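You operate a simulated robot arm through the tools that you are given. There is no shell and no other tool.

You are at the controls of a simulated robot arm. One attempt, no reset.

TASK
Put things in order on the top of table t2. At the end: the green fitting stands on top of the orange screw box; the blue bag is on the brown checked carton; the white paper cup stands where the blue bag stood; the red marker (marked "NG") stands where the white paper cup stood; whatever was shut is shut again. Leave all else as you found it, and nothing knocked over.

The check looks at the end state, three seconds after you hand in, the way a careful person would. Anything else that was tipped, shoved, dropped, spilled or broken makes it a failure.

THE ROBOT
A 7-joint arm with a two-finger gripper, fixed in place. Base frame: the origin is on the floor under the middle of its stand, x ahead of it, y to its left, z up; the work surface is at about z = 0.8. Readings come in m, rad, newtons and seconds.
With the tool pointing down near the work surface it reaches from about 0.34 to 0.72 m from the base axis. Its first joint turns from -1.152 to 1.152 rad. Payload 2.45 kg.
The tool frame sits at the grasp point between the pads (the TCP): z along the fingers, y along the line on which they close. The tips reach 0.026 m beyond it. The gripper opens to 0.096 m; its body begins 0.069 m behind the TCP.
Orientation is that of the tool frame in the base frame, as a unit quaternion [w, x, y, z]. With the fingers straight down and closing along the base's y, the tool's x points along the base's -x, its y along +y and its z along -z.

THE INTERFACE
- The arm moves only by the tool nudge_tool. Its argument "steps" is a list that holds one entry, the list of rows, each a list of 7 numbers: the finger opening in m, from 0 to 0.096, then the shift along the base's x, y, z in units of 25 mm (1.0 is 25 mm), then the turn, a rotation vector about the base's x, y, z in units of 8 degrees (1.0 is 8 degrees). In form: [[[claw, dx, dy, dz, wx, wy, wz], ...]]. A call has 1 to 20 rows; each row shifts and turns the commanded pose from where the row before left it. A call with a number of a shift or a turn outside -1 to 1 is refused whole. Each row takes 0.2 s and may step no farther than 0.05 m and 0.15 rad from the row before; otherwise, or with a gripper value out of range, the whole call is refused. A pose out of reach is approached as far as the arm can. The call stops where the force on the tool passes 40 N (or 10 N more than at its start, if that is more) or the arm is blocked; 0.2 s more then pass. Each finger travels about 0.05 m/s and halts on what it meets, pressing with about 28 N; the grip force reading is that of the motor and also rises with nothing between the fingers. The clock runs only during rows and for 0.2 s after the last one: add rows that do not move to give the fingers time. It gives the time, the measured TCP pose, the force on the tool (base axes), the opening and the grip force at its end, in the units of the frame above (readings bear some noise), with the torque about the TCP (base axes, N m) and any sound that the robot's microphone picked up.
- Cameras (640 x 400 px; columns grow to the right, rows downward): "scene" is fixed at [0.1589, -0.3937, 1.4183]; the picture's right is [0.70, -0.71, 0.00], its down [-0.44, -0.43, -0.79] and it looks along [0.56, 0.55, -0.61] (base axes); focal length 354 px, centre (320, 200). "wrist" rides on the gripper at [0.082, 0.003, -0.098] in the tool frame; the picture's right is [-0.04, 1.00, 0.00], its down [-0.73, -0.03, -0.68] and it looks along [-0.68, -0.03, 0.73] (tool axes); focal length 256 px, centre (320, 200). There is no depth. A picture from a camera that has moved, and an enlarged one, comes with that camera's place and axes in the base frame and with its lens. The place of the scene camera against the robot may be out by one fixed shift of up to 0.018 m in any direction.
- capture(camera): a new picture of that camera. It takes no simulated time.
- enlarge(camera, box): a new picture of the part [left, top, right, bottom] of that camera's present view, enlarged. It takes no simulated time.
- job_done(): hands the job in; it is judged then, once.

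Nothing tells you positions but the pictures and the camera data. Unless the task says otherwise, let go and move clear before handing in.

The tools are called after "Emit:" as a command line: name --argument value ..., lists and objects as JSON in quotes. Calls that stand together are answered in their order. nudge_tool: Moves the arm, as the interface text tells. Its arguments: {"type":"object","properties":{"steps":{"type":"array"}},"required":["steps"]} The other tools are called the same way: capture (camera) takes a picture; enlarge (camera, box) takes an enlarged picture of a part of a camera's view; job_done () hands the job in.

At the start:

```text
clock: 0.0
position: [0.4019, 0.0153, 1.1742]
tool_rot: [0.0, 0.0, 1.0, -0.001]
ft_force: [-0.1, -0.3, 1.0]
moment: [-0.01, 0.0, 0.0]
gripper_width: 0.096
finger_force: 0.0
```

scene: 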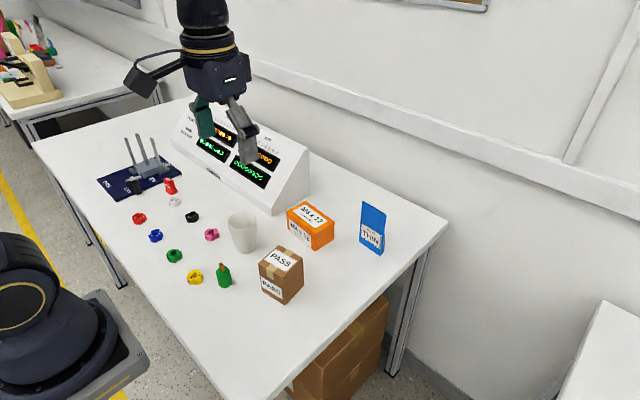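
wrist: 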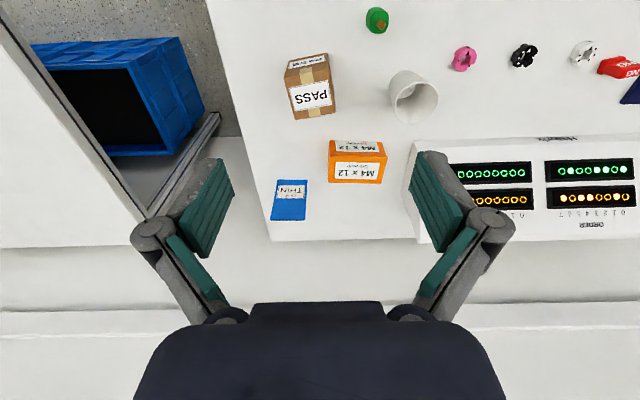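

I see a table with a white cup, an orange screw box, a brown "PASS" carton, a blue bag, a green fitting and a red marker by a dark mat, with small knobs around them. I'll look closer before moving anything.

Emit:
enlarge --camera "scene" --box '[240, 180, 400, 310]'

Emit:
enlarge --camera "scene" --box '[90, 120, 250, 220]'

Emit:
enlarge --camera "scene" --box '[120, 190, 280, 300]'

Emit:
enlarge --camera "wrist" --box '[240, 0, 640, 250]'

```text
3.08 times, centred on (320, 245) of scene
camera zoom: at [0.1589, -0.3937, 1.4183], right [0.7, -0.71, 0.0], down [-0.44, -0.43, -0.79], along [0.56, 0.55, -0.61], focal length 1088 px, centre (320, 62)
```

zoom: 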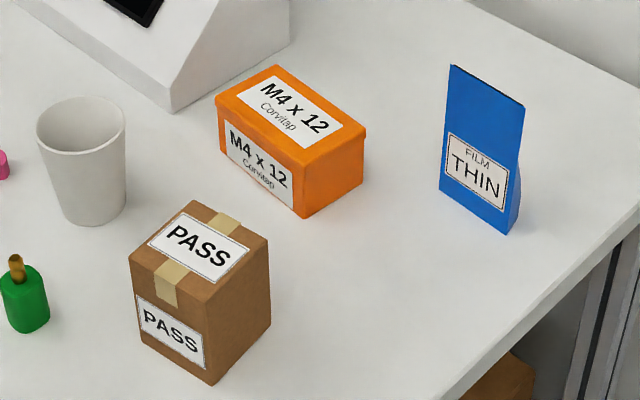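

```text
4.00 times, centred on (170, 170) of scene
camera zoom: at [0.1589, -0.3937, 1.4183], right [0.7, -0.71, 0.0], down [-0.44, -0.43, -0.79], along [0.56, 0.55, -0.61], focal length 1414 px, centre (920, 320)
```

zoom: 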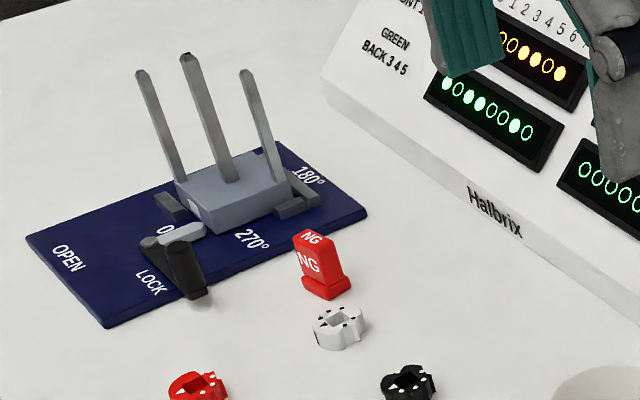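

```text
3.64 times, centred on (200, 245) of scene
camera zoom: at [0.1589, -0.3937, 1.4183], right [0.7, -0.71, 0.0], down [-0.44, -0.43, -0.79], along [0.56, 0.55, -0.61], focal length 1286 px, centre (756, 36)
```

zoom: 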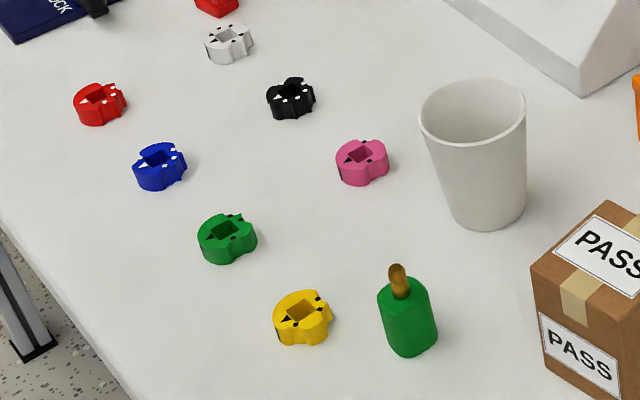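

```text
1.60 times, centred on (440, 125) of wrist
camera zoom: at [0.3201, 0.0194, 1.2733], right [0.04, 1.0, 0.0], down [0.73, -0.03, 0.68], along [0.68, -0.03, -0.73], focal length 410 px, centre (128, 320)
```

zoom: 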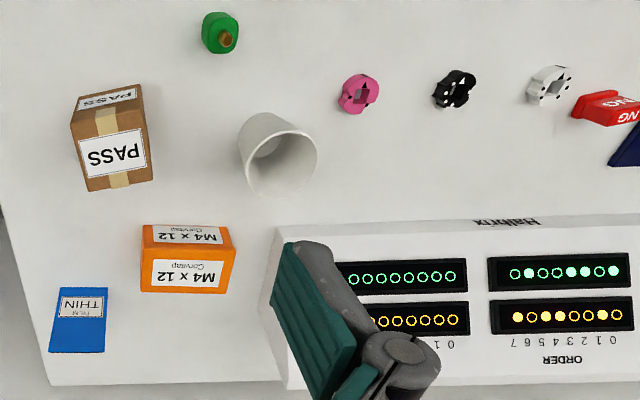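

I'll shift the arm sideways and lower it, still high above everything, to get wrist views for triangulation.

Emit:
nudge_tool --steps '[[[0.096, -0.4, 0.85, -0.7, 0, 0, 0], [0.096, -0.4, 0.85, -0.7, 0, 0, 0], [0.096, -0.4, 0.85, -0.7, 0, 0, 0], [0.096, -0.4, 0.85, -0.7, 0, 0, 0], [0.096, 0, 0, 0, 0, 0, 0]]]'

Emit:
capture --camera "wrist"

Emit:
capture --camera "scene"

```text
clock: 1.2
position: [0.3621, 0.1003, 1.1027]
tool_rot: [0.0, 0.0, 1.0, 0.0]
ft_force: [-0.2, -0.2, 0.0]
moment: [-0.02, 0.02, 0.0]
gripper_width: 0.096
finger_force: 0.1
```

```text
taken
camera wrist: at [0.2796, 0.1032, 1.2029], right [0.04, 1.0, 0.0], down [0.73, -0.03, 0.68], along [0.68, -0.03, -0.73], focal length 256 px, centre (320, 200)
```

wrist: 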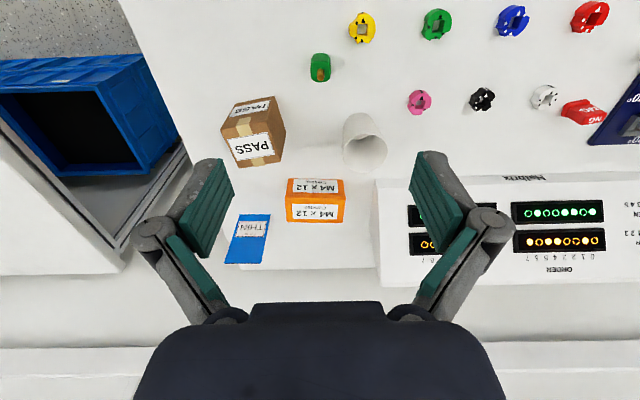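

```text
taken
```

scene: 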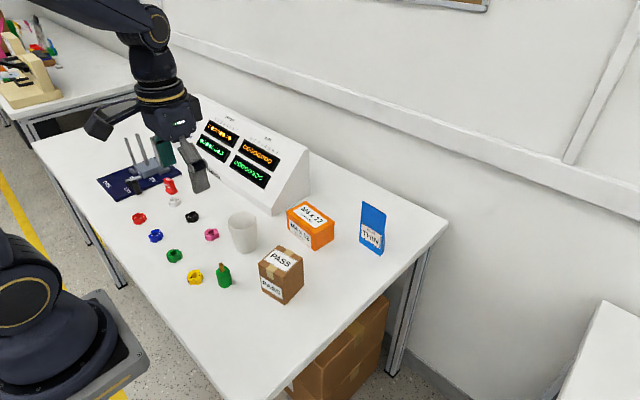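

Emit:
enlarge --camera "wrist" --box '[200, 70, 400, 195]'

Emit:
enlarge --camera "wrist" --box '[220, 160, 380, 280]'

Emit:
enlarge --camera "wrist" --box '[290, 0, 450, 120]'

Emit:
enlarge --camera "wrist" --box '[460, 40, 640, 170]'

```text
3.20 times, centred on (300, 132) of wrist
camera zoom: at [0.2796, 0.1032, 1.2029], right [0.04, 1.0, 0.0], down [0.73, -0.03, 0.68], along [0.68, -0.03, -0.73], focal length 819 px, centre (384, 416)
```

zoom: 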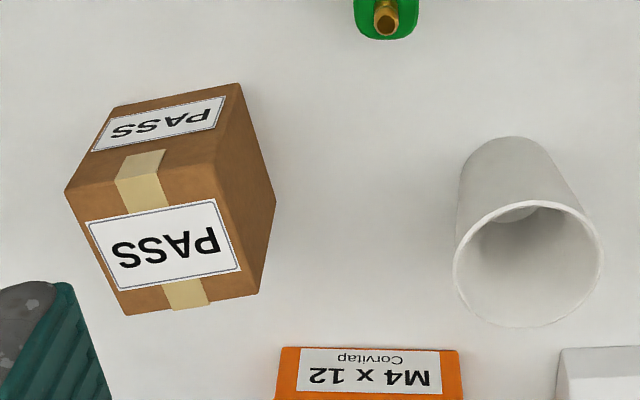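

```text
3.33 times, centred on (300, 220) of wrist
camera zoom: at [0.2796, 0.1032, 1.2029], right [0.04, 1.0, 0.0], down [0.73, -0.03, 0.68], along [0.68, -0.03, -0.73], focal length 853 px, centre (387, 133)
```

zoom: 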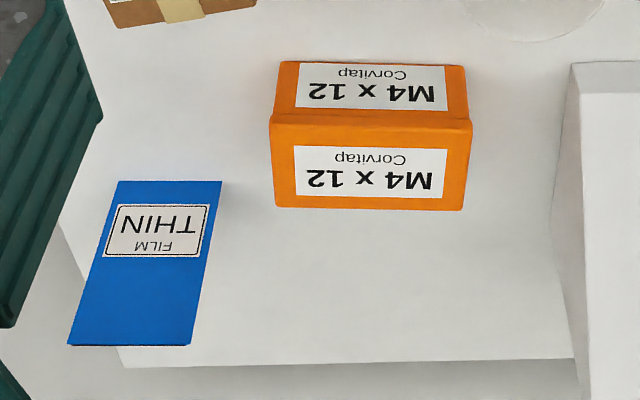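

```text
3.33 times, centred on (370, 60) of wrist
camera zoom: at [0.2796, 0.1032, 1.2029], right [0.04, 1.0, 0.0], down [0.73, -0.03, 0.68], along [0.68, -0.03, -0.73], focal length 853 px, centre (153, 667)
```

zoom: 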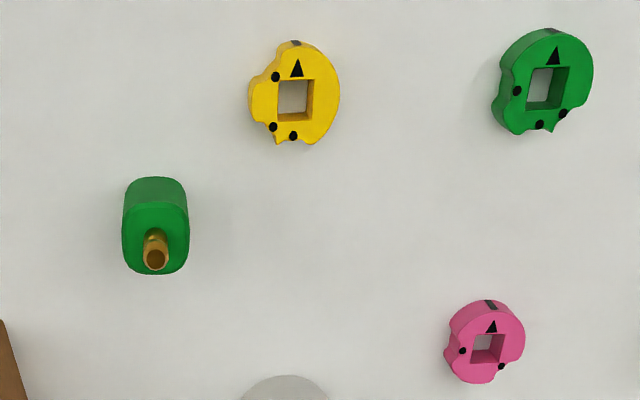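

```text
3.08 times, centred on (550, 105) of wrist
camera zoom: at [0.2796, 0.1032, 1.2029], right [0.04, 1.0, 0.0], down [0.73, -0.03, 0.68], along [0.68, -0.03, -0.73], focal length 788 px, centre (-388, 492)
```

zoom: 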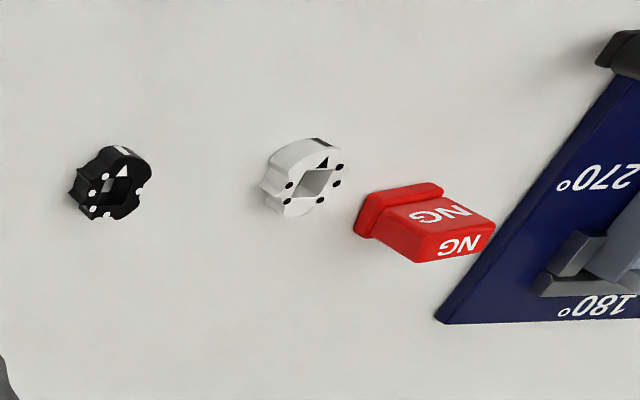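

The cup looks empty, and the green piece with the hollow brass stem is the fitting. By triangulation I get the carton at about (0.468, -0.003) with its top at z≈0.885, the bag at about (0.70, -0.064), the cup at (0.48, 0.157), the orange box at (0.63, 0.08), the fitting at (0.385, 0.098) and the marker at (0.467, 0.507). Next I'll take closer views, starting with the bag and carton.

Emit:
nudge_tool --steps '[[[0.096, 0.84, -0.8, -0.1, 0, 0, 0], [0.096, 0.84, -0.8, -0.1, 0, 0, 0], [0.096, 0.84, -0.8, -0.1, 0, 0, 0], [0.096, 0.84, -0.8, -0.1, 0, 0, 0], [0.096, 0.84, -0.8, -0.1, 0, 0, 0], [0.096, 0.84, -0.8, -0.1, 0, 0, 0], [0.096, 0.84, -0.8, -0.1, 0, 0, 0], [0.096, 0.84, -0.8, -0.1, 0, 0, 0], [0.096, 0, 0, 0, 0, 0, 0]]]'

Emit:
capture --camera "wrist"

Emit:
capture --camera "scene"

```text
clock: 3.2
position: [0.5306, -0.0593, 1.0831]
tool_rot: [0.0, 0.0, 1.0, 0.0]
ft_force: [-0.6, -0.9, -0.4]
moment: [-0.02, -0.02, -0.03]
gripper_width: 0.096
finger_force: 0.1
```

```text
taken
camera wrist: at [0.4485, -0.0554, 1.1832], right [0.04, 1.0, 0.0], down [0.73, -0.03, 0.68], along [0.68, -0.03, -0.73], focal length 256 px, centre (320, 200)
```

wrist: 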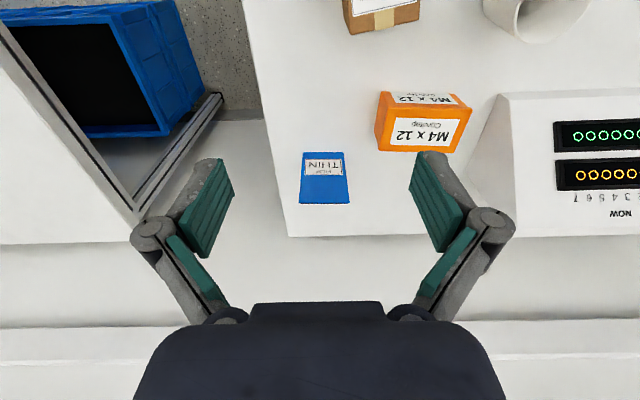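

```text
taken
```

scene: 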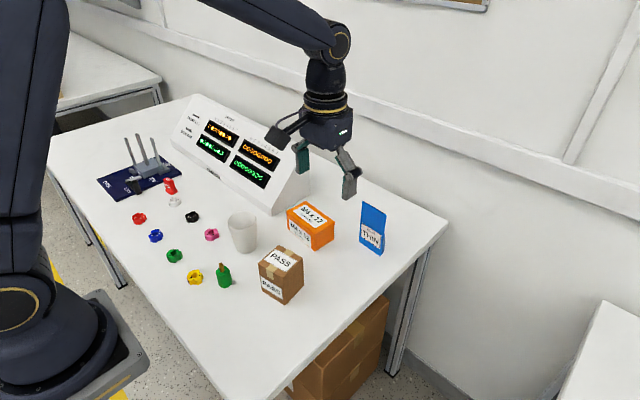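

Emit:
enlarge --camera "wrist" --box '[280, 130, 380, 220]'

Emit:
enlarge --camera "scene" --box '[340, 190, 410, 265]'

Emit:
enlarge --camera "scene" --box '[200, 190, 350, 310]'

```text
4.44 times, centred on (330, 175) of wrist
camera zoom: at [0.4485, -0.0554, 1.1832], right [0.04, 1.0, 0.0], down [0.73, -0.03, 0.68], along [0.68, -0.03, -0.73], focal length 1138 px, centre (276, 311)
```

zoom: 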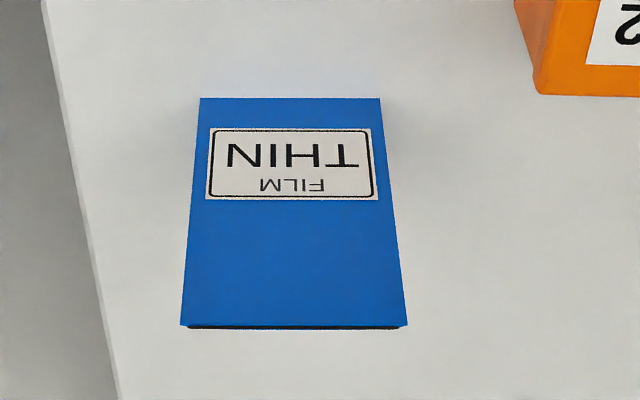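

```text
5.33 times, centred on (375, 228) of scene
camera zoom: at [0.1589, -0.3937, 1.4183], right [0.7, -0.71, 0.0], down [-0.44, -0.43, -0.79], along [0.56, 0.55, -0.61], focal length 1886 px, centre (27, 53)
```

zoom: 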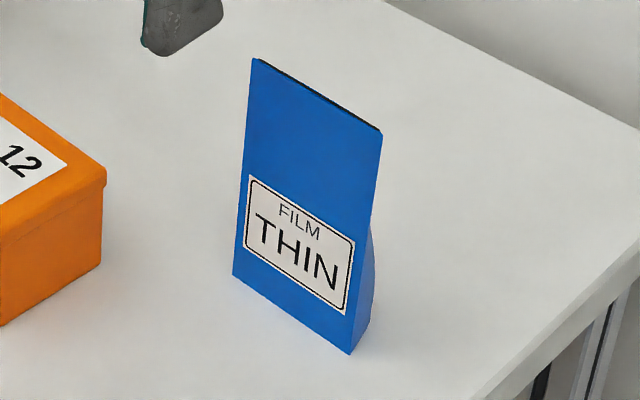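

```text
3.33 times, centred on (275, 250) of scene
camera zoom: at [0.1589, -0.3937, 1.4183], right [0.7, -0.71, 0.0], down [-0.44, -0.43, -0.79], along [0.56, 0.55, -0.61], focal length 1179 px, centre (470, 33)
```

zoom: 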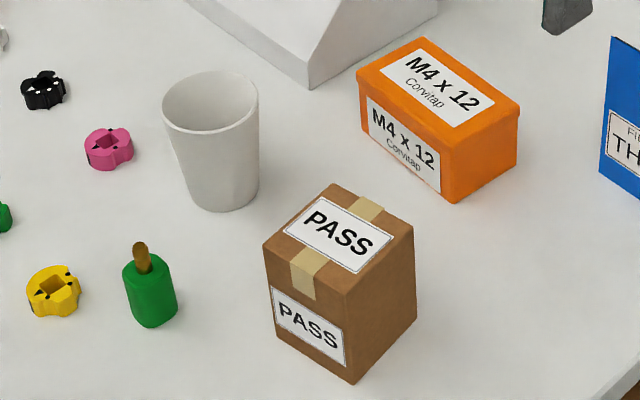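

The bag's bottom front edge is at x≈0.692, with y from -0.097 to -0.026 and its top at z≈0.925. I'll grip it across its wide sides, which is the stable direction, with the grasp point at z≈0.87. First I'll go above it and check the alignment.

Emit:
nudge_tool --steps '[[[0.096, 0.985, -0.01, 0, 0, 0, 0], [0.096, 0.985, -0.01, 0, 0, 0, 0], [0.096, 0.985, -0.01, 0, 0, 0, 0], [0.096, 0.985, -0.01, 0, 0, 0, 0], [0.096, 0.985, -0.01, 0, 0, 0, 0], [0.096, 0.985, 0, 0, 0, 0, 0], [0.096, 0.985, 0, 0, 0, 0, 0], [0.096, 0, 0, -0.9, 0, 0, 0], [0.096, 0, 0, -0.9, 0, 0, 0], [0.096, 0, 0, -0.9, 0, 0, 0], [0.096, 0, 0, 0, 0, 0, 0]]]'

Emit:
capture --camera "wrist"

Emit:
capture --camera "scene"

```text
clock: 5.6
position: [0.7032, -0.0592, 1.016]
tool_rot: [0.001, -0.001, 1.0, 0.001]
ft_force: [-0.9, 0.1, 0.0]
moment: [0.03, 0.0, 0.0]
gripper_width: 0.0958
finger_force: 0.0
```

```text
taken
camera wrist: at [0.6218, -0.0562, 1.1159], right [0.04, 1.0, 0.0], down [0.73, -0.03, 0.68], along [0.68, -0.03, -0.73], focal length 256 px, centre (320, 200)
```

wrist: 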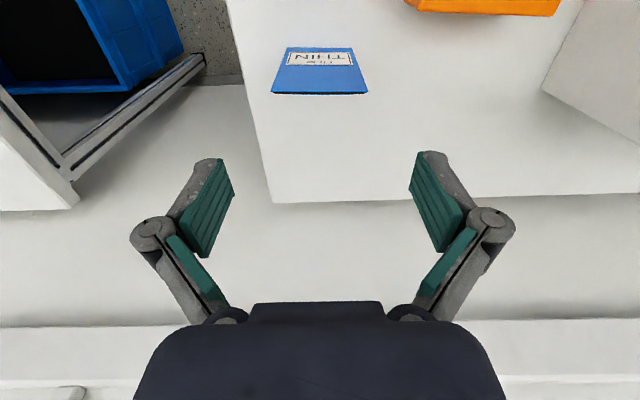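

```text
taken
```

scene: 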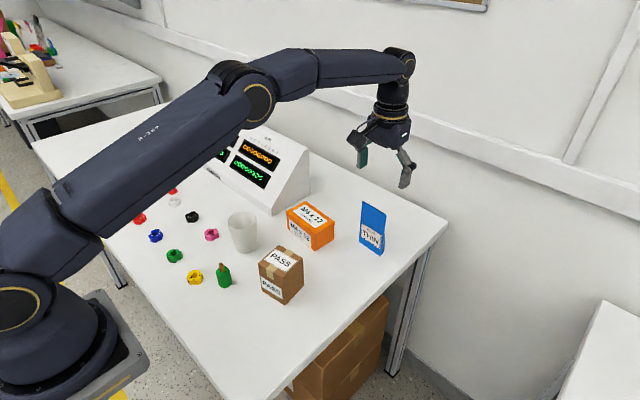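

Emit:
enlarge --camera "wrist" --box '[250, 20, 400, 120]'

Emit:
enlarge --camera "scene" --box '[330, 120, 430, 260]'

```text
4.00 times, centred on (325, 70) of wrist
camera zoom: at [0.6218, -0.0562, 1.1159], right [0.04, 1.0, 0.0], down [0.73, -0.03, 0.68], along [0.68, -0.03, -0.73], focal length 1024 px, centre (300, 720)
```

zoom: 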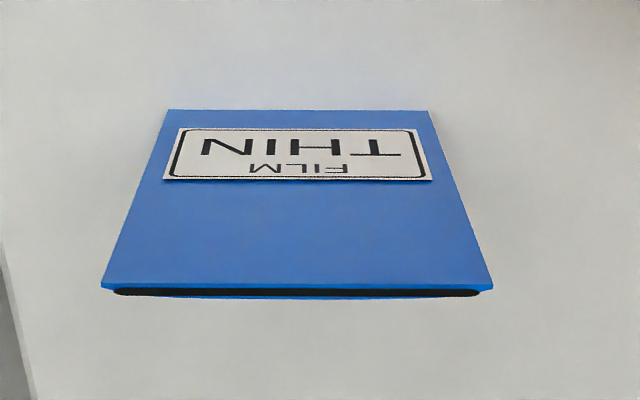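

```text
2.86 times, centred on (380, 190) of scene
camera zoom: at [0.1589, -0.3937, 1.4183], right [0.7, -0.71, 0.0], down [-0.44, -0.43, -0.79], along [0.56, 0.55, -0.61], focal length 1010 px, centre (149, 229)
```

zoom: 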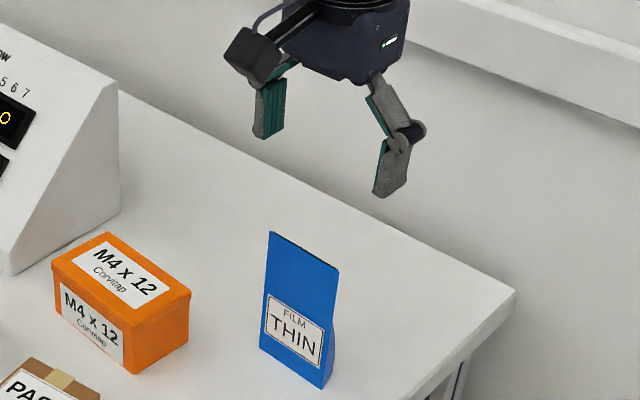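

The front face of the bag is vertical at x≈0.690, its centre is at y≈-0.060, and the back bulges at the base. I'll shift x slightly and descend with the fingers straddling the sides.

Emit:
nudge_tool --steps '[[[0.096, -0.16, -0.03, -0.9, 0, 0, 0], [0.096, 0, 0, -0.9, 0, 0, 0], [0.096, 0, 0, -0.9, 0, 0, 0], [0.096, 0, 0, 0, 0, 0, 0]]]'

Emit:
capture --camera "wrist"

Emit:
enlarge --camera "scene" --box '[300, 130, 450, 270]'

```text
clock: 6.6
position: [0.6993, -0.0615, 0.9482]
tool_rot: [-0.001, 0.0, 1.0, 0.0]
ft_force: [-0.2, 0.5, 0.4]
moment: [-0.04, 0.0, 0.01]
gripper_width: 0.0956
finger_force: 0.2
```

```text
taken
camera wrist: at [0.6167, -0.0578, 1.0474], right [0.04, 1.0, 0.0], down [0.73, -0.03, 0.68], along [0.68, -0.03, -0.73], focal length 256 px, centre (320, 200)
```

wrist: 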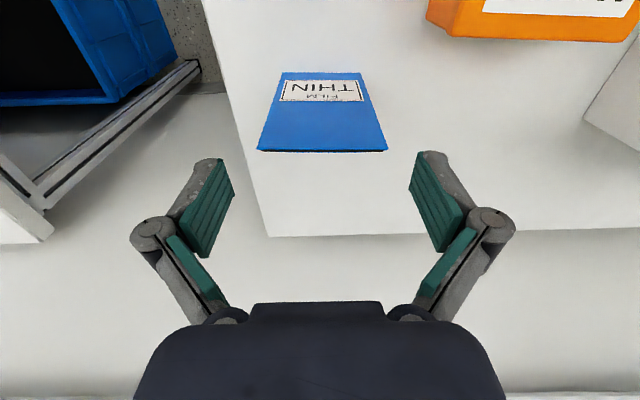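

```text
2.86 times, centred on (375, 200) of scene
camera zoom: at [0.1589, -0.3937, 1.4183], right [0.7, -0.71, 0.0], down [-0.44, -0.43, -0.79], along [0.56, 0.55, -0.61], focal length 1010 px, centre (163, 200)
```

zoom: 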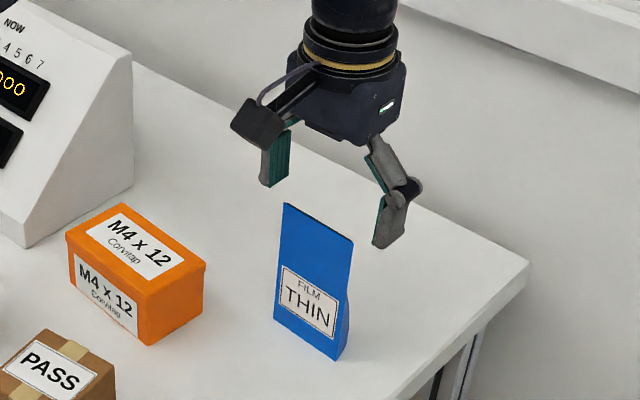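

The bag is centred between the fingers. I'll go down to z≈0.868 and check.

Emit:
nudge_tool --steps '[[[0.096, 0, 0.03, -0.8, 0, 0, 0], [0.096, 0, 0, -0.8, 0, 0, 0], [0.096, 0, 0, -0.8, 0, 0, 0], [0.096, 0, 0, -0.8, 0, 0, 0], [0.096, 0, 0, 0, 0, 0, 0]]]'

Emit:
capture --camera "wrist"

Emit:
enlarge --camera "scene" --box '[300, 130, 450, 270]'

```text
clock: 7.8
position: [0.7011, -0.0602, 0.8725]
tool_rot: [0.004, 0.0, 1.0, 0.0]
ft_force: [-3.6, 2.2, 31.5]
moment: [0.04, -0.02, 0.03]
gripper_width: 0.0965
finger_force: 0.1
```

```text
taken
camera wrist: at [0.6179, -0.0567, 0.9718], right [0.04, 1.0, 0.0], down [0.73, -0.03, 0.68], along [0.68, -0.03, -0.73], focal length 256 px, centre (320, 200)
```

wrist: 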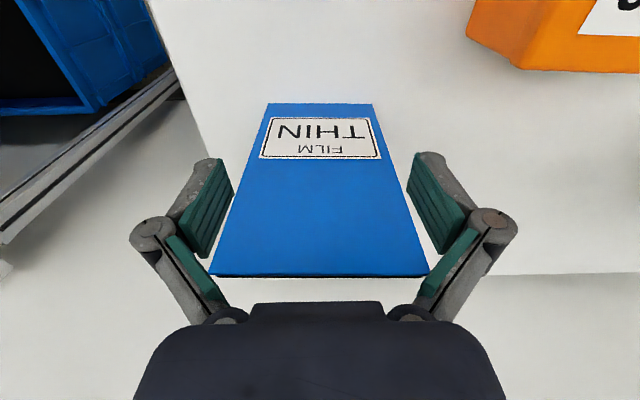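

```text
2.86 times, centred on (375, 200) of scene
camera zoom: at [0.1581, -0.3936, 1.4185], right [0.7, -0.71, 0.0], down [-0.44, -0.43, -0.79], along [0.56, 0.55, -0.61], focal length 1010 px, centre (163, 200)
```

zoom: 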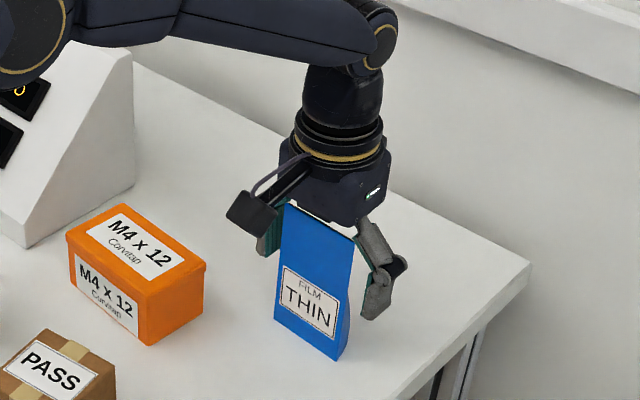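

At z≈0.8725 the force reads 31 N upward: the bag's top corners are touching the inner links of the gripper. I'll back up at once, about 25 mm, so that only the pads will meet the bag, and check that it stayed put.

Emit:
nudge_tool --steps '[[[0.096, 0, 0, 0.5, 0, 0, 0], [0.096, 0, 0, 0.5, 0, 0, 0], [0.096, 0, 0, 0, 0, 0, 0]]]'

Emit:
capture --camera "wrist"

Emit:
enlarge --camera "scene" --box '[300, 130, 450, 270]'

```text
clock: 8.6
position: [0.6986, -0.0598, 0.8941]
tool_rot: [-0.001, 0.001, 1.0, 0.0]
ft_force: [0.3, -0.7, 0.4]
moment: [0.0, 0.0, 0.0]
gripper_width: 0.096
finger_force: 0.1
```

```text
taken
camera wrist: at [0.6166, -0.0567, 0.9933], right [0.04, 1.0, 0.0], down [0.73, -0.03, 0.68], along [0.68, -0.03, -0.74], focal length 256 px, centre (320, 200)
```

wrist: 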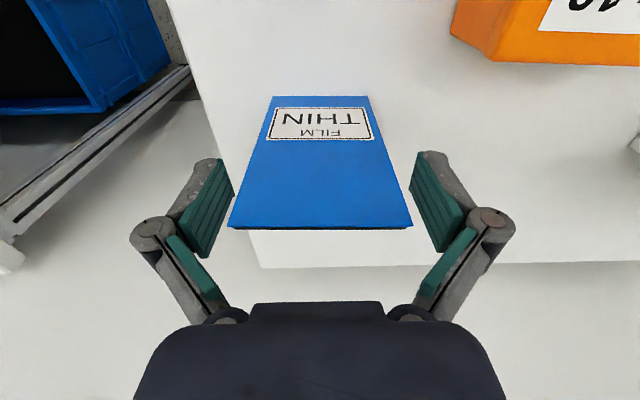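

```text
2.86 times, centred on (375, 200) of scene
camera zoom: at [0.1589, -0.3937, 1.4183], right [0.7, -0.71, 0.0], down [-0.44, -0.43, -0.79], along [0.56, 0.55, -0.61], focal length 1010 px, centre (163, 200)
```

zoom: 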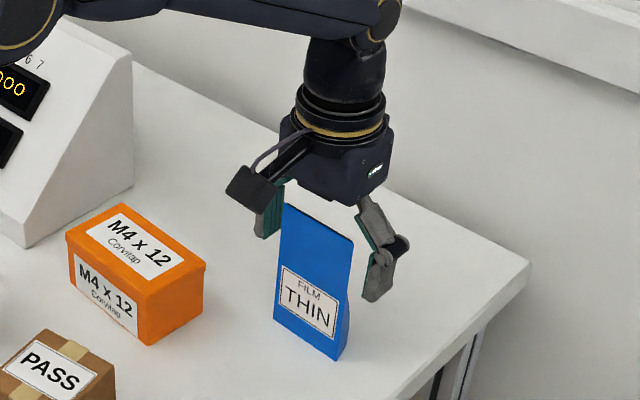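

The force is back to zero and the bag hasn't moved, so I'll close gently on its sides.

Emit:
nudge_tool --steps '[[[0.084, 0, 0, 0, 0, 0, 0], [0.076, 0, 0, 0, 0, 0, 0], [0.07, 0, 0, 0, 0, 0, 0], [0.066, 0, 0, 0, 0, 0, 0], [0.066, 0, 0, 0, 0, 0, 0]]]'

Emit:
capture --camera "wrist"

Emit:
enlarge --camera "scene" --box '[300, 130, 450, 270]'

```text
clock: 9.8
position: [0.6985, -0.0596, 0.8942]
tool_rot: [0.0, 0.0, 1.0, 0.0]
ft_force: [-0.5, -0.4, 0.8]
moment: [0.06, 0.06, -0.02]
gripper_width: 0.0691
finger_force: 28.4
```

```text
taken
camera wrist: at [0.6168, -0.0566, 0.994], right [0.04, 1.0, 0.0], down [0.73, -0.03, 0.68], along [0.68, -0.03, -0.73], focal length 256 px, centre (320, 200)
```

wrist: 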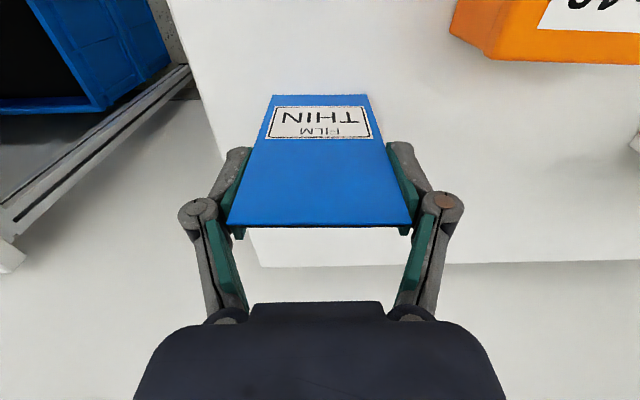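

```text
2.86 times, centred on (375, 200) of scene
camera zoom: at [0.1589, -0.3937, 1.4184], right [0.7, -0.71, 0.0], down [-0.44, -0.43, -0.79], along [0.56, 0.55, -0.61], focal length 1010 px, centre (163, 200)
```

zoom: 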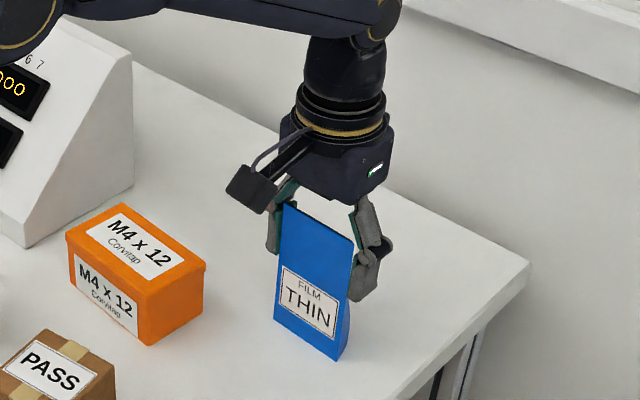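

I have a grip: width 0.069 m, 28 N. I'll lift straight up slowly and check.

Emit:
nudge_tool --steps '[[[0.066, 0, 0, 0.3, 0, 0, 0], [0.066, 0, 0, 0.5, 0, 0, 0], [0.066, 0, 0, 0.7, 0, 0, 0], [0.066, 0, 0, 0.7, 0, 0, 0], [0.066, 0, 0, 0.7, 0, 0, 0], [0.066, 0, 0, 0.7, 0, 0, 0], [0.066, 0, 0, 0.7, 0, 0, 0], [0.066, 0, 0, 0.7, 0, 0, 0], [0.066, 0, 0, 0.5, 0, 0, 0], [0.066, 0, 0, 0, 0, 0, 0]]]'

Emit:
capture --camera "wrist"

Emit:
capture --camera "scene"

```text
clock: 12.0
position: [0.6995, -0.0588, 1.0312]
tool_rot: [0.0, 0.001, 1.0, 0.0]
ft_force: [-0.5, -0.2, -0.9]
moment: [0.01, -0.01, -0.01]
gripper_width: 0.0695
finger_force: 28.3
```

```text
taken
camera wrist: at [0.6168, -0.0563, 1.1305], right [0.04, 1.0, 0.0], down [0.73, -0.03, 0.68], along [0.68, -0.03, -0.73], focal length 256 px, centre (320, 200)
```

wrist: 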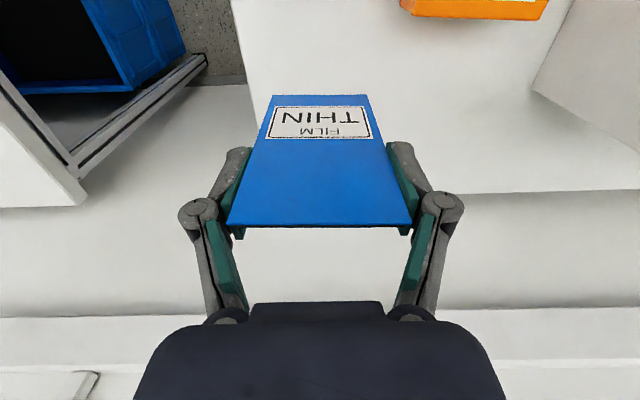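

```text
taken
```

scene: 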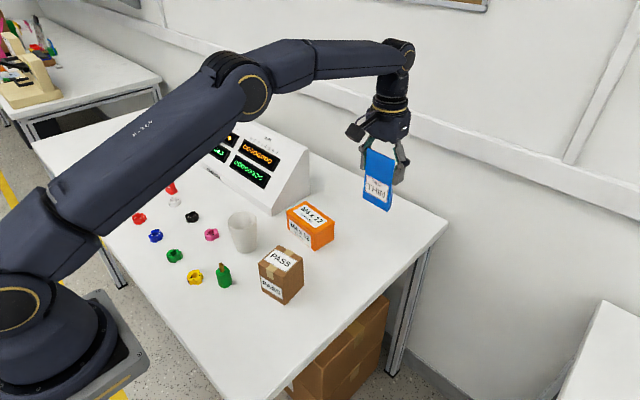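

The bag is lifted and steady. I'll carry it above the carton, turning it by 8° to line up with the carton.

Emit:
nudge_tool --steps '[[[0.066, -0.5, 0.12, 0.2, 0, 0, 0], [0.066, -0.936, 0.224, 0, 0, 0, 0.1], [0.066, -0.936, 0.224, 0, 0, 0, 0.1], [0.066, -0.936, 0.224, 0, 0, 0, 0.1], [0.066, -0.936, 0.224, 0, 0, 0, 0.1], [0.066, -0.936, 0.224, 0, 0, 0, 0.1], [0.066, -0.936, 0.224, 0, 0, 0, 0.1], [0.066, -0.936, 0.224, 0, 0, 0, 0.1], [0.066, -0.936, 0.224, 0, 0, 0, 0.1], [0.066, -0.936, 0.224, 0, 0, 0, 0.1], [0.066, -0.4, 0.1, 0, 0, 0, 0.1], [0.066, 0, 0, 0, 0, 0, 0]]]'

Emit:
capture --camera "wrist"

Emit:
capture --camera "scene"

```text
clock: 14.6
position: [0.4651, -0.005, 1.038]
tool_rot: [0.0, -0.07, 0.998, 0.0]
ft_force: [-0.3, -0.4, 0.0]
moment: [0.01, 0.02, 0.0]
gripper_width: 0.0697
finger_force: 28.2
```

```text
taken
camera wrist: at [0.3836, -0.0125, 1.1363], right [-0.1, 0.99, 0.0], down [0.73, 0.07, 0.68], along [0.68, 0.07, -0.73], focal length 256 px, centre (320, 200)
```

wrist: 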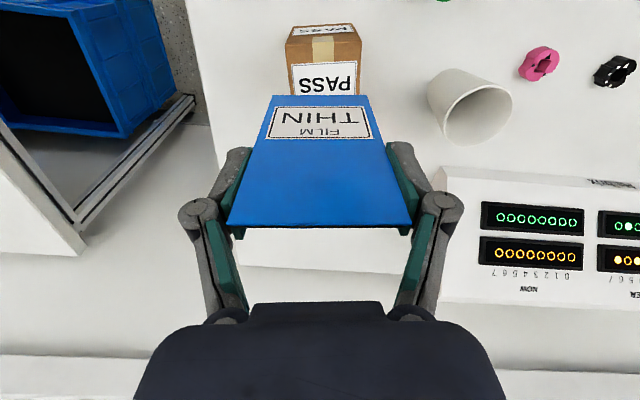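

```text
taken
```

scene: 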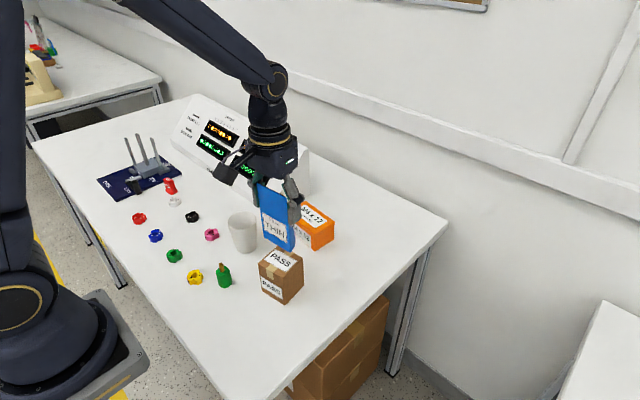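

Emit:
enlarge --camera "wrist" --box '[240, 10, 440, 135]'

Emit:
enlarge --camera "scene" --box '[220, 170, 350, 310]'

```text
3.20 times, centred on (340, 72) of wrist
camera zoom: at [0.3836, -0.0125, 1.1363], right [-0.1, 0.99, 0.0], down [0.73, 0.07, 0.68], along [0.68, 0.07, -0.73], focal length 819 px, centre (256, 608)
```

zoom: 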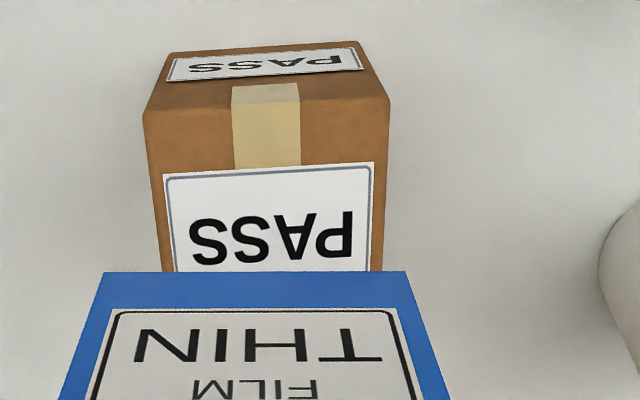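

```text
2.86 times, centred on (285, 240) of scene
camera zoom: at [0.1589, -0.3937, 1.4183], right [0.7, -0.71, 0.0], down [-0.44, -0.43, -0.79], along [0.56, 0.55, -0.61], focal length 1010 px, centre (420, 86)
```

zoom: 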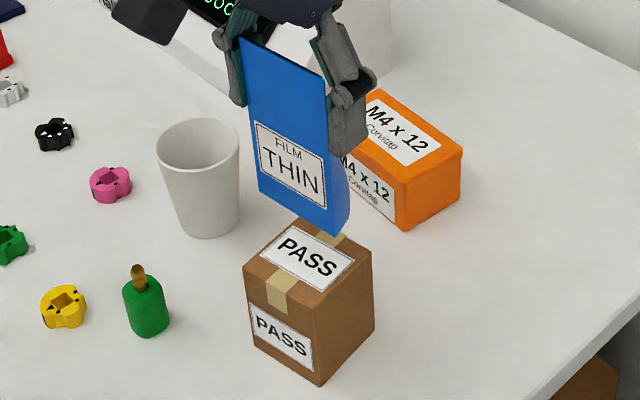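

The bag is over the carton and nearly centred. I'll descend to just above contact, then approach in small steps watching the force.

Emit:
nudge_tool --steps '[[[0.066, -0.04, 0.1, -0.7, 0, 0, 0], [0.066, 0, 0, -0.7, 0, 0, 0], [0.066, 0, 0, -0.5, 0, 0, 0], [0.066, 0, 0, -0.2, 0, 0, 0], [0.066, 0, 0, 0, 0, 0, 0]]]'

Emit:
enlarge --camera "scene" --box '[220, 170, 350, 310]'

Emit:
capture --camera "wrist"

```text
clock: 15.8
position: [0.4664, -0.0018, 0.9839]
tool_rot: [0.0, -0.069, 0.998, 0.0]
ft_force: [0.2, -0.6, -1.3]
moment: [0.02, -0.01, 0.01]
gripper_width: 0.0692
finger_force: 28.1
```

```text
2.86 times, centred on (285, 240) of scene
camera zoom: at [0.1589, -0.3937, 1.4183], right [0.7, -0.71, 0.0], down [-0.44, -0.43, -0.79], along [0.56, 0.55, -0.61], focal length 1010 px, centre (420, 86)
```

zoom: 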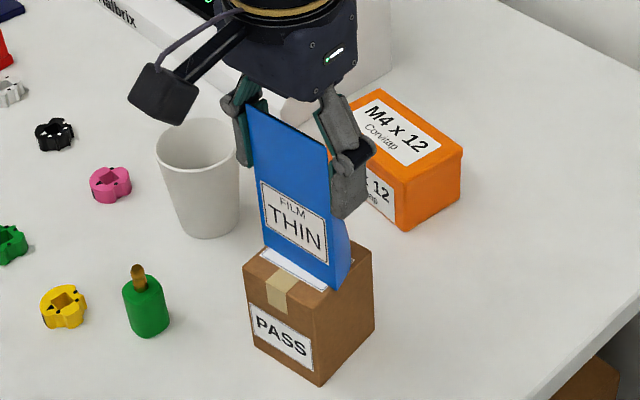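

```text
taken
camera wrist: at [0.3836, -0.01, 1.083], right [-0.1, 0.99, 0.0], down [0.73, 0.07, 0.68], along [0.68, 0.07, -0.73], focal length 256 px, centre (320, 200)
```

wrist: 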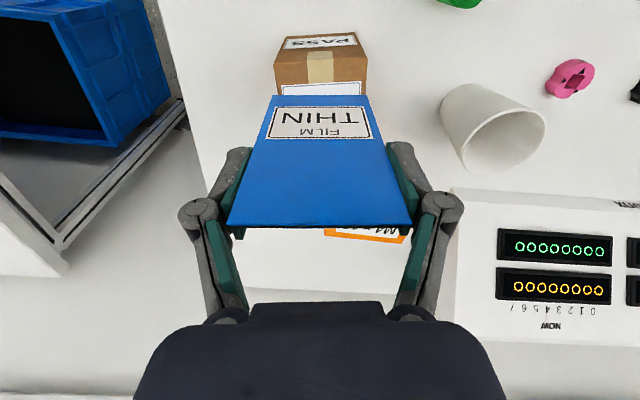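

Emit:
nudge_tool --steps '[[[0.066, 0, 0, -0.06, 0, 0, 0], [0.066, 0, 0, -0.06, 0, 0, 0], [0.066, 0, 0, 0, 0, 0, 0]]]'

```text
clock: 16.6
position: [0.465, -0.0011, 0.981]
tool_rot: [0.002, -0.069, 0.998, -0.001]
ft_force: [-2.4, -0.7, 21.4]
moment: [-0.06, 0.1, 0.0]
gripper_width: 0.0695
finger_force: 28.4
```

Emit:
nudge_tool --steps '[[[0.066, 0, 0, 0.06, 0, 0, 0], [0.066, 0, 0, 0, 0, 0, 0]]]'

Emit:
enlarge --camera "scene" --box '[230, 200, 340, 310]'

```text
clock: 17.2
position: [0.4635, -0.002, 0.9811]
tool_rot: [-0.001, -0.07, 0.998, 0.0]
ft_force: [0.1, -0.5, -0.8]
moment: [0.01, 0.03, 0.0]
gripper_width: 0.0696
finger_force: 27.6
```

```text
3.64 times, centred on (285, 255) of scene
camera zoom: at [0.1589, -0.3937, 1.4183], right [0.7, -0.71, 0.0], down [-0.44, -0.43, -0.79], along [0.56, 0.55, -0.61], focal length 1286 px, centre (447, 0)
```

zoom: 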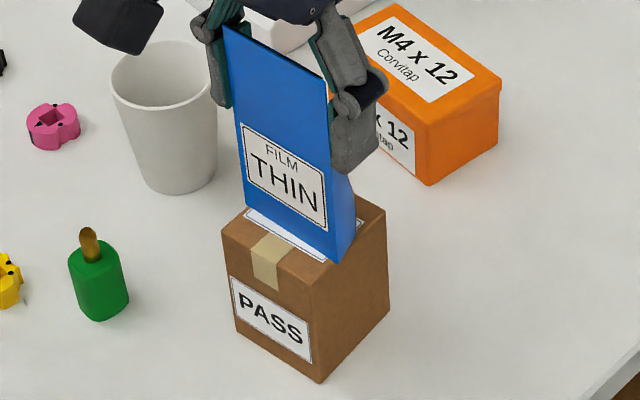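

The force is near zero with the bag about touching the carton top, so I'll release slowly.

Emit:
nudge_tool --steps '[[[0.066, 0, 0, -0.02, 0, 0, 0], [0.07, 0, 0, 0, 0, 0, 0], [0.074, 0, 0, 0, 0, 0, 0], [0.08, 0, 0, 0, 0, 0, 0], [0.088, 0, 0, 0, 0, 0, 0], [0.096, 0, 0, 0, 0, 0, 0], [0.096, 0, 0, 0, 0, 0, 0]]]'

Emit:
capture --camera "wrist"

Emit:
enlarge --camera "scene" --box '[230, 180, 340, 310]'

```text
clock: 18.8
position: [0.4647, -0.0021, 0.9819]
tool_rot: [0.0, -0.069, 0.998, 0.0]
ft_force: [0.2, 0.1, -0.1]
moment: [0.02, 0.02, 0.01]
gripper_width: 0.096
finger_force: 0.2
```

```text
taken
camera wrist: at [0.3828, -0.0096, 1.0818], right [-0.1, 0.99, 0.0], down [0.73, 0.07, 0.68], along [0.68, 0.07, -0.73], focal length 256 px, centre (320, 200)
```

wrist: 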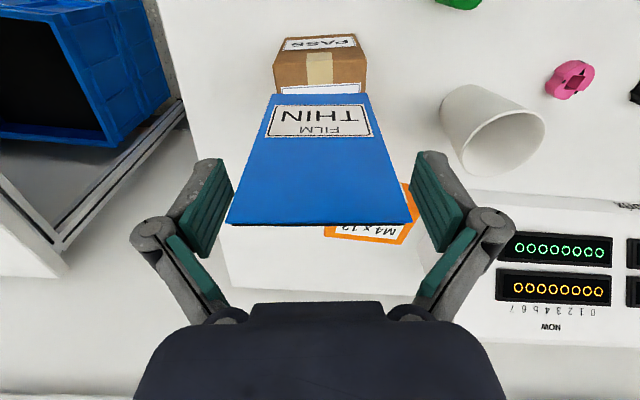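

```text
3.08 times, centred on (285, 245) of scene
camera zoom: at [0.1589, -0.3937, 1.4183], right [0.7, -0.71, 0.0], down [-0.44, -0.43, -0.79], along [0.56, 0.55, -0.61], focal length 1088 px, centre (428, 62)
```

zoom: 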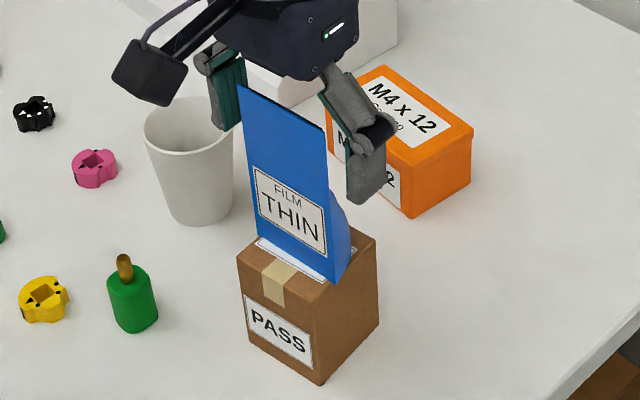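

The bag stands on the carton. I'll rise straight up, undo the yaw, and move over for a good look at the cup.

Emit:
nudge_tool --steps '[[[0.096, 0, 0, 0.4, 0, 0, 0], [0.096, 0, 0, 1, 0, 0, 0], [0.096, 0, 0, 1, 0, 0, 0], [0.096, 0, 0, 1, 0, 0, 0], [0.096, 0, 0, 1, 0, 0, 0], [0.096, 0, 0, 0, 0, 0, -0.5], [0.096, 0, 0, 0, 0, 0, -0.5], [0.096, -0.371, 0.91, 0, 0, 0, 0], [0.096, -0.371, 0.91, 0, 0, 0, 0], [0.096, -0.371, 0.91, 0, 0, 0, 0], [0.096, -0.371, 0.91, 0, 0, 0, 0], [0.096, -0.371, 0.91, 0, 0, 0, 0], [0.096, -0.371, 0.91, 0, 0, 0, 0], [0.096, -0.371, 0.91, 0, 0, 0, 0], [0.096, 0, 0, -0.7, 0, 0, 0], [0.096, 0, 0, 0, 0, 0, 0]]]'

Emit:
capture --camera "wrist"

Emit:
capture --camera "scene"

```text
clock: 22.2
position: [0.4008, 0.1595, 1.075]
tool_rot: [-0.001, 0.0, 1.0, 0.0]
ft_force: [0.5, 0.0, -0.1]
moment: [0.0, -0.01, 0.01]
gripper_width: 0.096
finger_force: 0.0
```

```text
taken
camera wrist: at [0.3174, 0.1617, 1.1738], right [0.04, 1.0, 0.0], down [0.73, -0.03, 0.68], along [0.68, -0.03, -0.73], focal length 256 px, centre (320, 200)
```

wrist: 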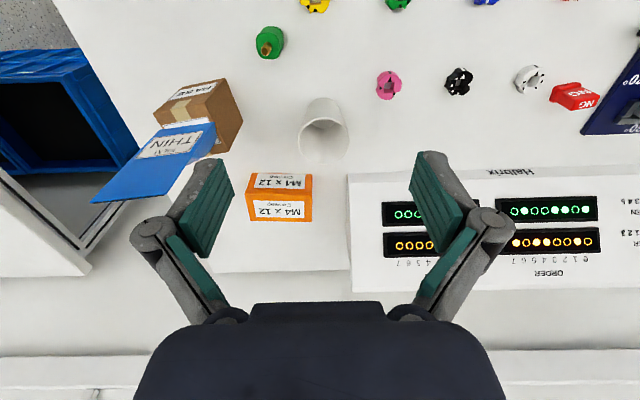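

```text
taken
```

scene: 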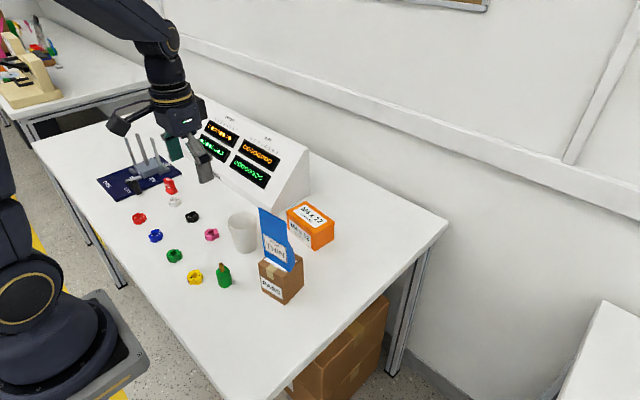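

Emit:
enlarge --camera "wrist" --box '[265, 80, 385, 180]'

Emit:
enlarge --camera "scene" --box '[205, 195, 305, 305]'

Emit:
enlarge --camera "wrist" --box '[460, 40, 640, 150]'

```text
4.00 times, centred on (325, 130) of wrist
camera zoom: at [0.3174, 0.1617, 1.1738], right [0.04, 1.0, 0.0], down [0.73, -0.03, 0.68], along [0.68, -0.03, -0.73], focal length 1024 px, centre (300, 480)
```

zoom: 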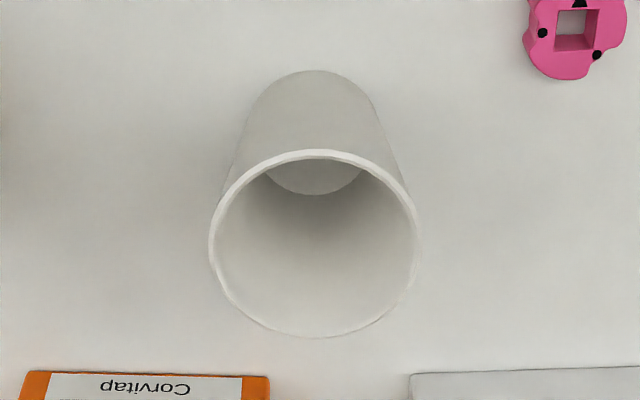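

```text
3.64 times, centred on (255, 250) of scene
camera zoom: at [0.1589, -0.3937, 1.4183], right [0.7, -0.71, 0.0], down [-0.44, -0.43, -0.79], along [0.56, 0.55, -0.61], focal length 1286 px, centre (556, 18)
```

zoom: 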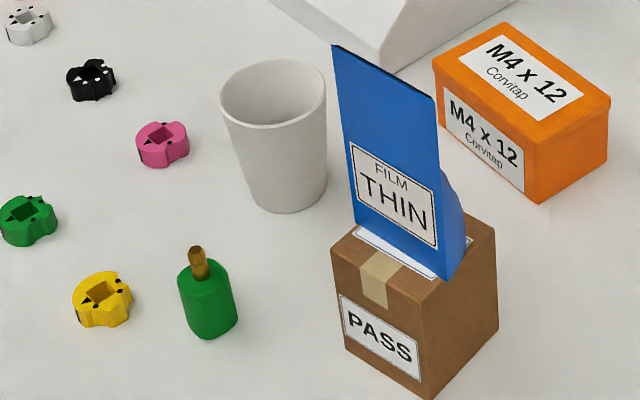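

```text
3.56 times, centred on (550, 95) of wrist
camera zoom: at [0.3174, 0.1617, 1.1738], right [0.04, 1.0, 0.0], down [0.73, -0.03, 0.68], along [0.68, -0.03, -0.73], focal length 910 px, centre (-498, 573)
```

zoom: 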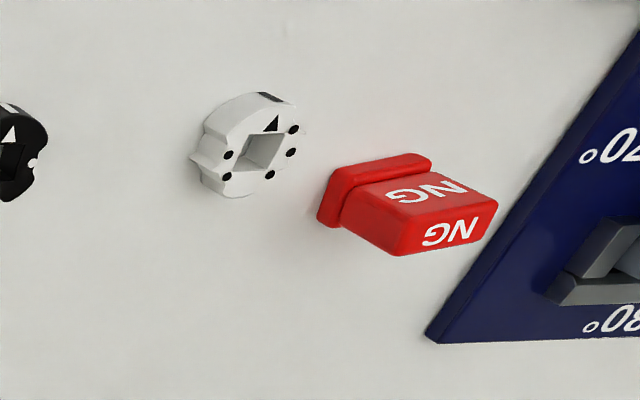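

The cup's rim is about 67 mm wide at z≈0.886, with its axis about 86 mm ahead of the grasp point and aligned in y. I'll move above it and stop just over the rim to check centring.

Emit:
nudge_tool --steps '[[[0.096, 0.86, 0, 0, 0, 0, 0], [0.096, 0.86, 0, 0, 0, 0, 0], [0.096, 0.86, 0, 0, 0, 0, 0], [0.096, 0.86, 0, -0.6, 0, 0, 0], [0.096, 0, 0, -1, 0, 0, 0], [0.096, 0, 0, -1, 0, 0, 0], [0.096, 0, 0, -1, 0, 0, 0], [0.096, 0, 0, -1, 0, 0, 0], [0.096, 0, 0, -0.6, 0, 0, 0], [0.096, 0, 0, 0, 0, 0, 0]]]'

Emit:
capture --camera "wrist"

Emit:
enlarge --camera "scene" --box '[190, 150, 330, 300]'

```text
clock: 24.4
position: [0.485, 0.1577, 0.9442]
tool_rot: [0.0, 0.0, 1.0, 0.0]
ft_force: [0.0, -0.7, 0.2]
moment: [-0.01, 0.0, 0.01]
gripper_width: 0.0961
finger_force: 0.1
```

```text
taken
camera wrist: at [0.4033, 0.1608, 1.0432], right [0.04, 1.0, 0.0], down [0.73, -0.03, 0.68], along [0.68, -0.03, -0.73], focal length 256 px, centre (320, 200)
```

wrist: 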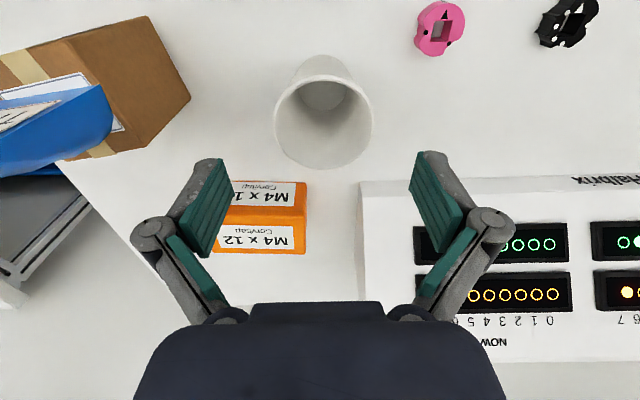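

```text
2.67 times, centred on (260, 225) of scene
camera zoom: at [0.1589, -0.3937, 1.4183], right [0.7, -0.71, 0.0], down [-0.44, -0.43, -0.79], along [0.56, 0.55, -0.61], focal length 943 px, centre (480, 133)
```

zoom: 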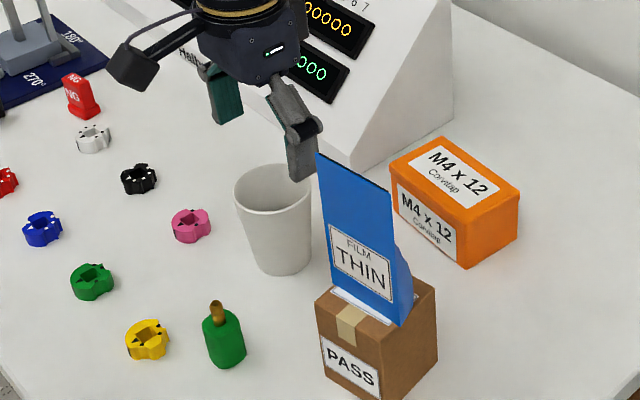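

The cup is centred between the fingers, with its axis at about (0.4855, 0.158). I'll descend so that the pads flank the upper half of the cup.

Emit:
nudge_tool --steps '[[[0.096, 0, 0, -0.8, 0, 0, 0], [0.096, 0, 0, -0.8, 0, 0, 0], [0.096, 0, 0, -0.8, 0, 0, 0], [0.096, 0, 0, -0.8, 0, 0, 0], [0.096, 0, 0, 0, 0, 0, 0]]]'

Emit:
capture --camera "wrist"

Emit:
enlarge --camera "scene" --box '[190, 150, 330, 300]'

```text
clock: 25.6
position: [0.4836, 0.1585, 0.8623]
tool_rot: [0.0, 0.0, 1.0, 0.0]
ft_force: [0.0, 0.0, -0.1]
moment: [-0.01, 0.01, 0.0]
gripper_width: 0.0959
finger_force: 0.0
```

```text
taken
camera wrist: at [0.4018, 0.1613, 0.9628], right [0.04, 1.0, 0.0], down [0.73, -0.03, 0.68], along [0.68, -0.03, -0.73], focal length 256 px, centre (320, 200)
```

wrist: 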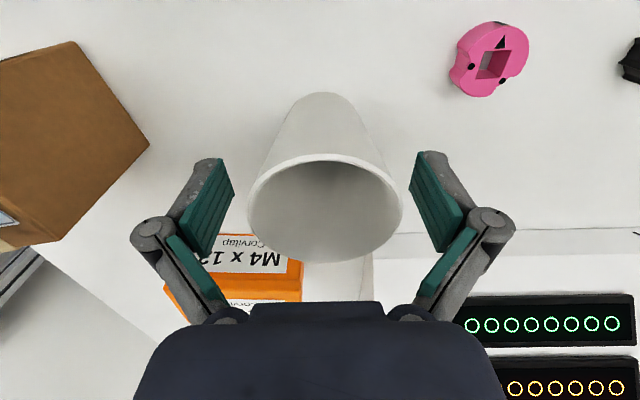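

```text
2.67 times, centred on (260, 225) of scene
camera zoom: at [0.1589, -0.3937, 1.4183], right [0.7, -0.71, 0.0], down [-0.44, -0.43, -0.79], along [0.56, 0.55, -0.61], focal length 943 px, centre (480, 133)
```

zoom: 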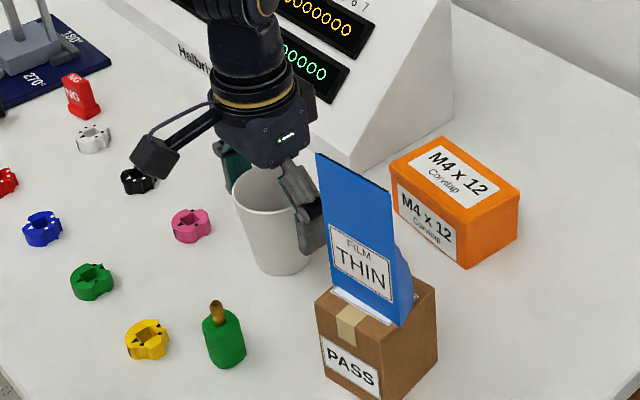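

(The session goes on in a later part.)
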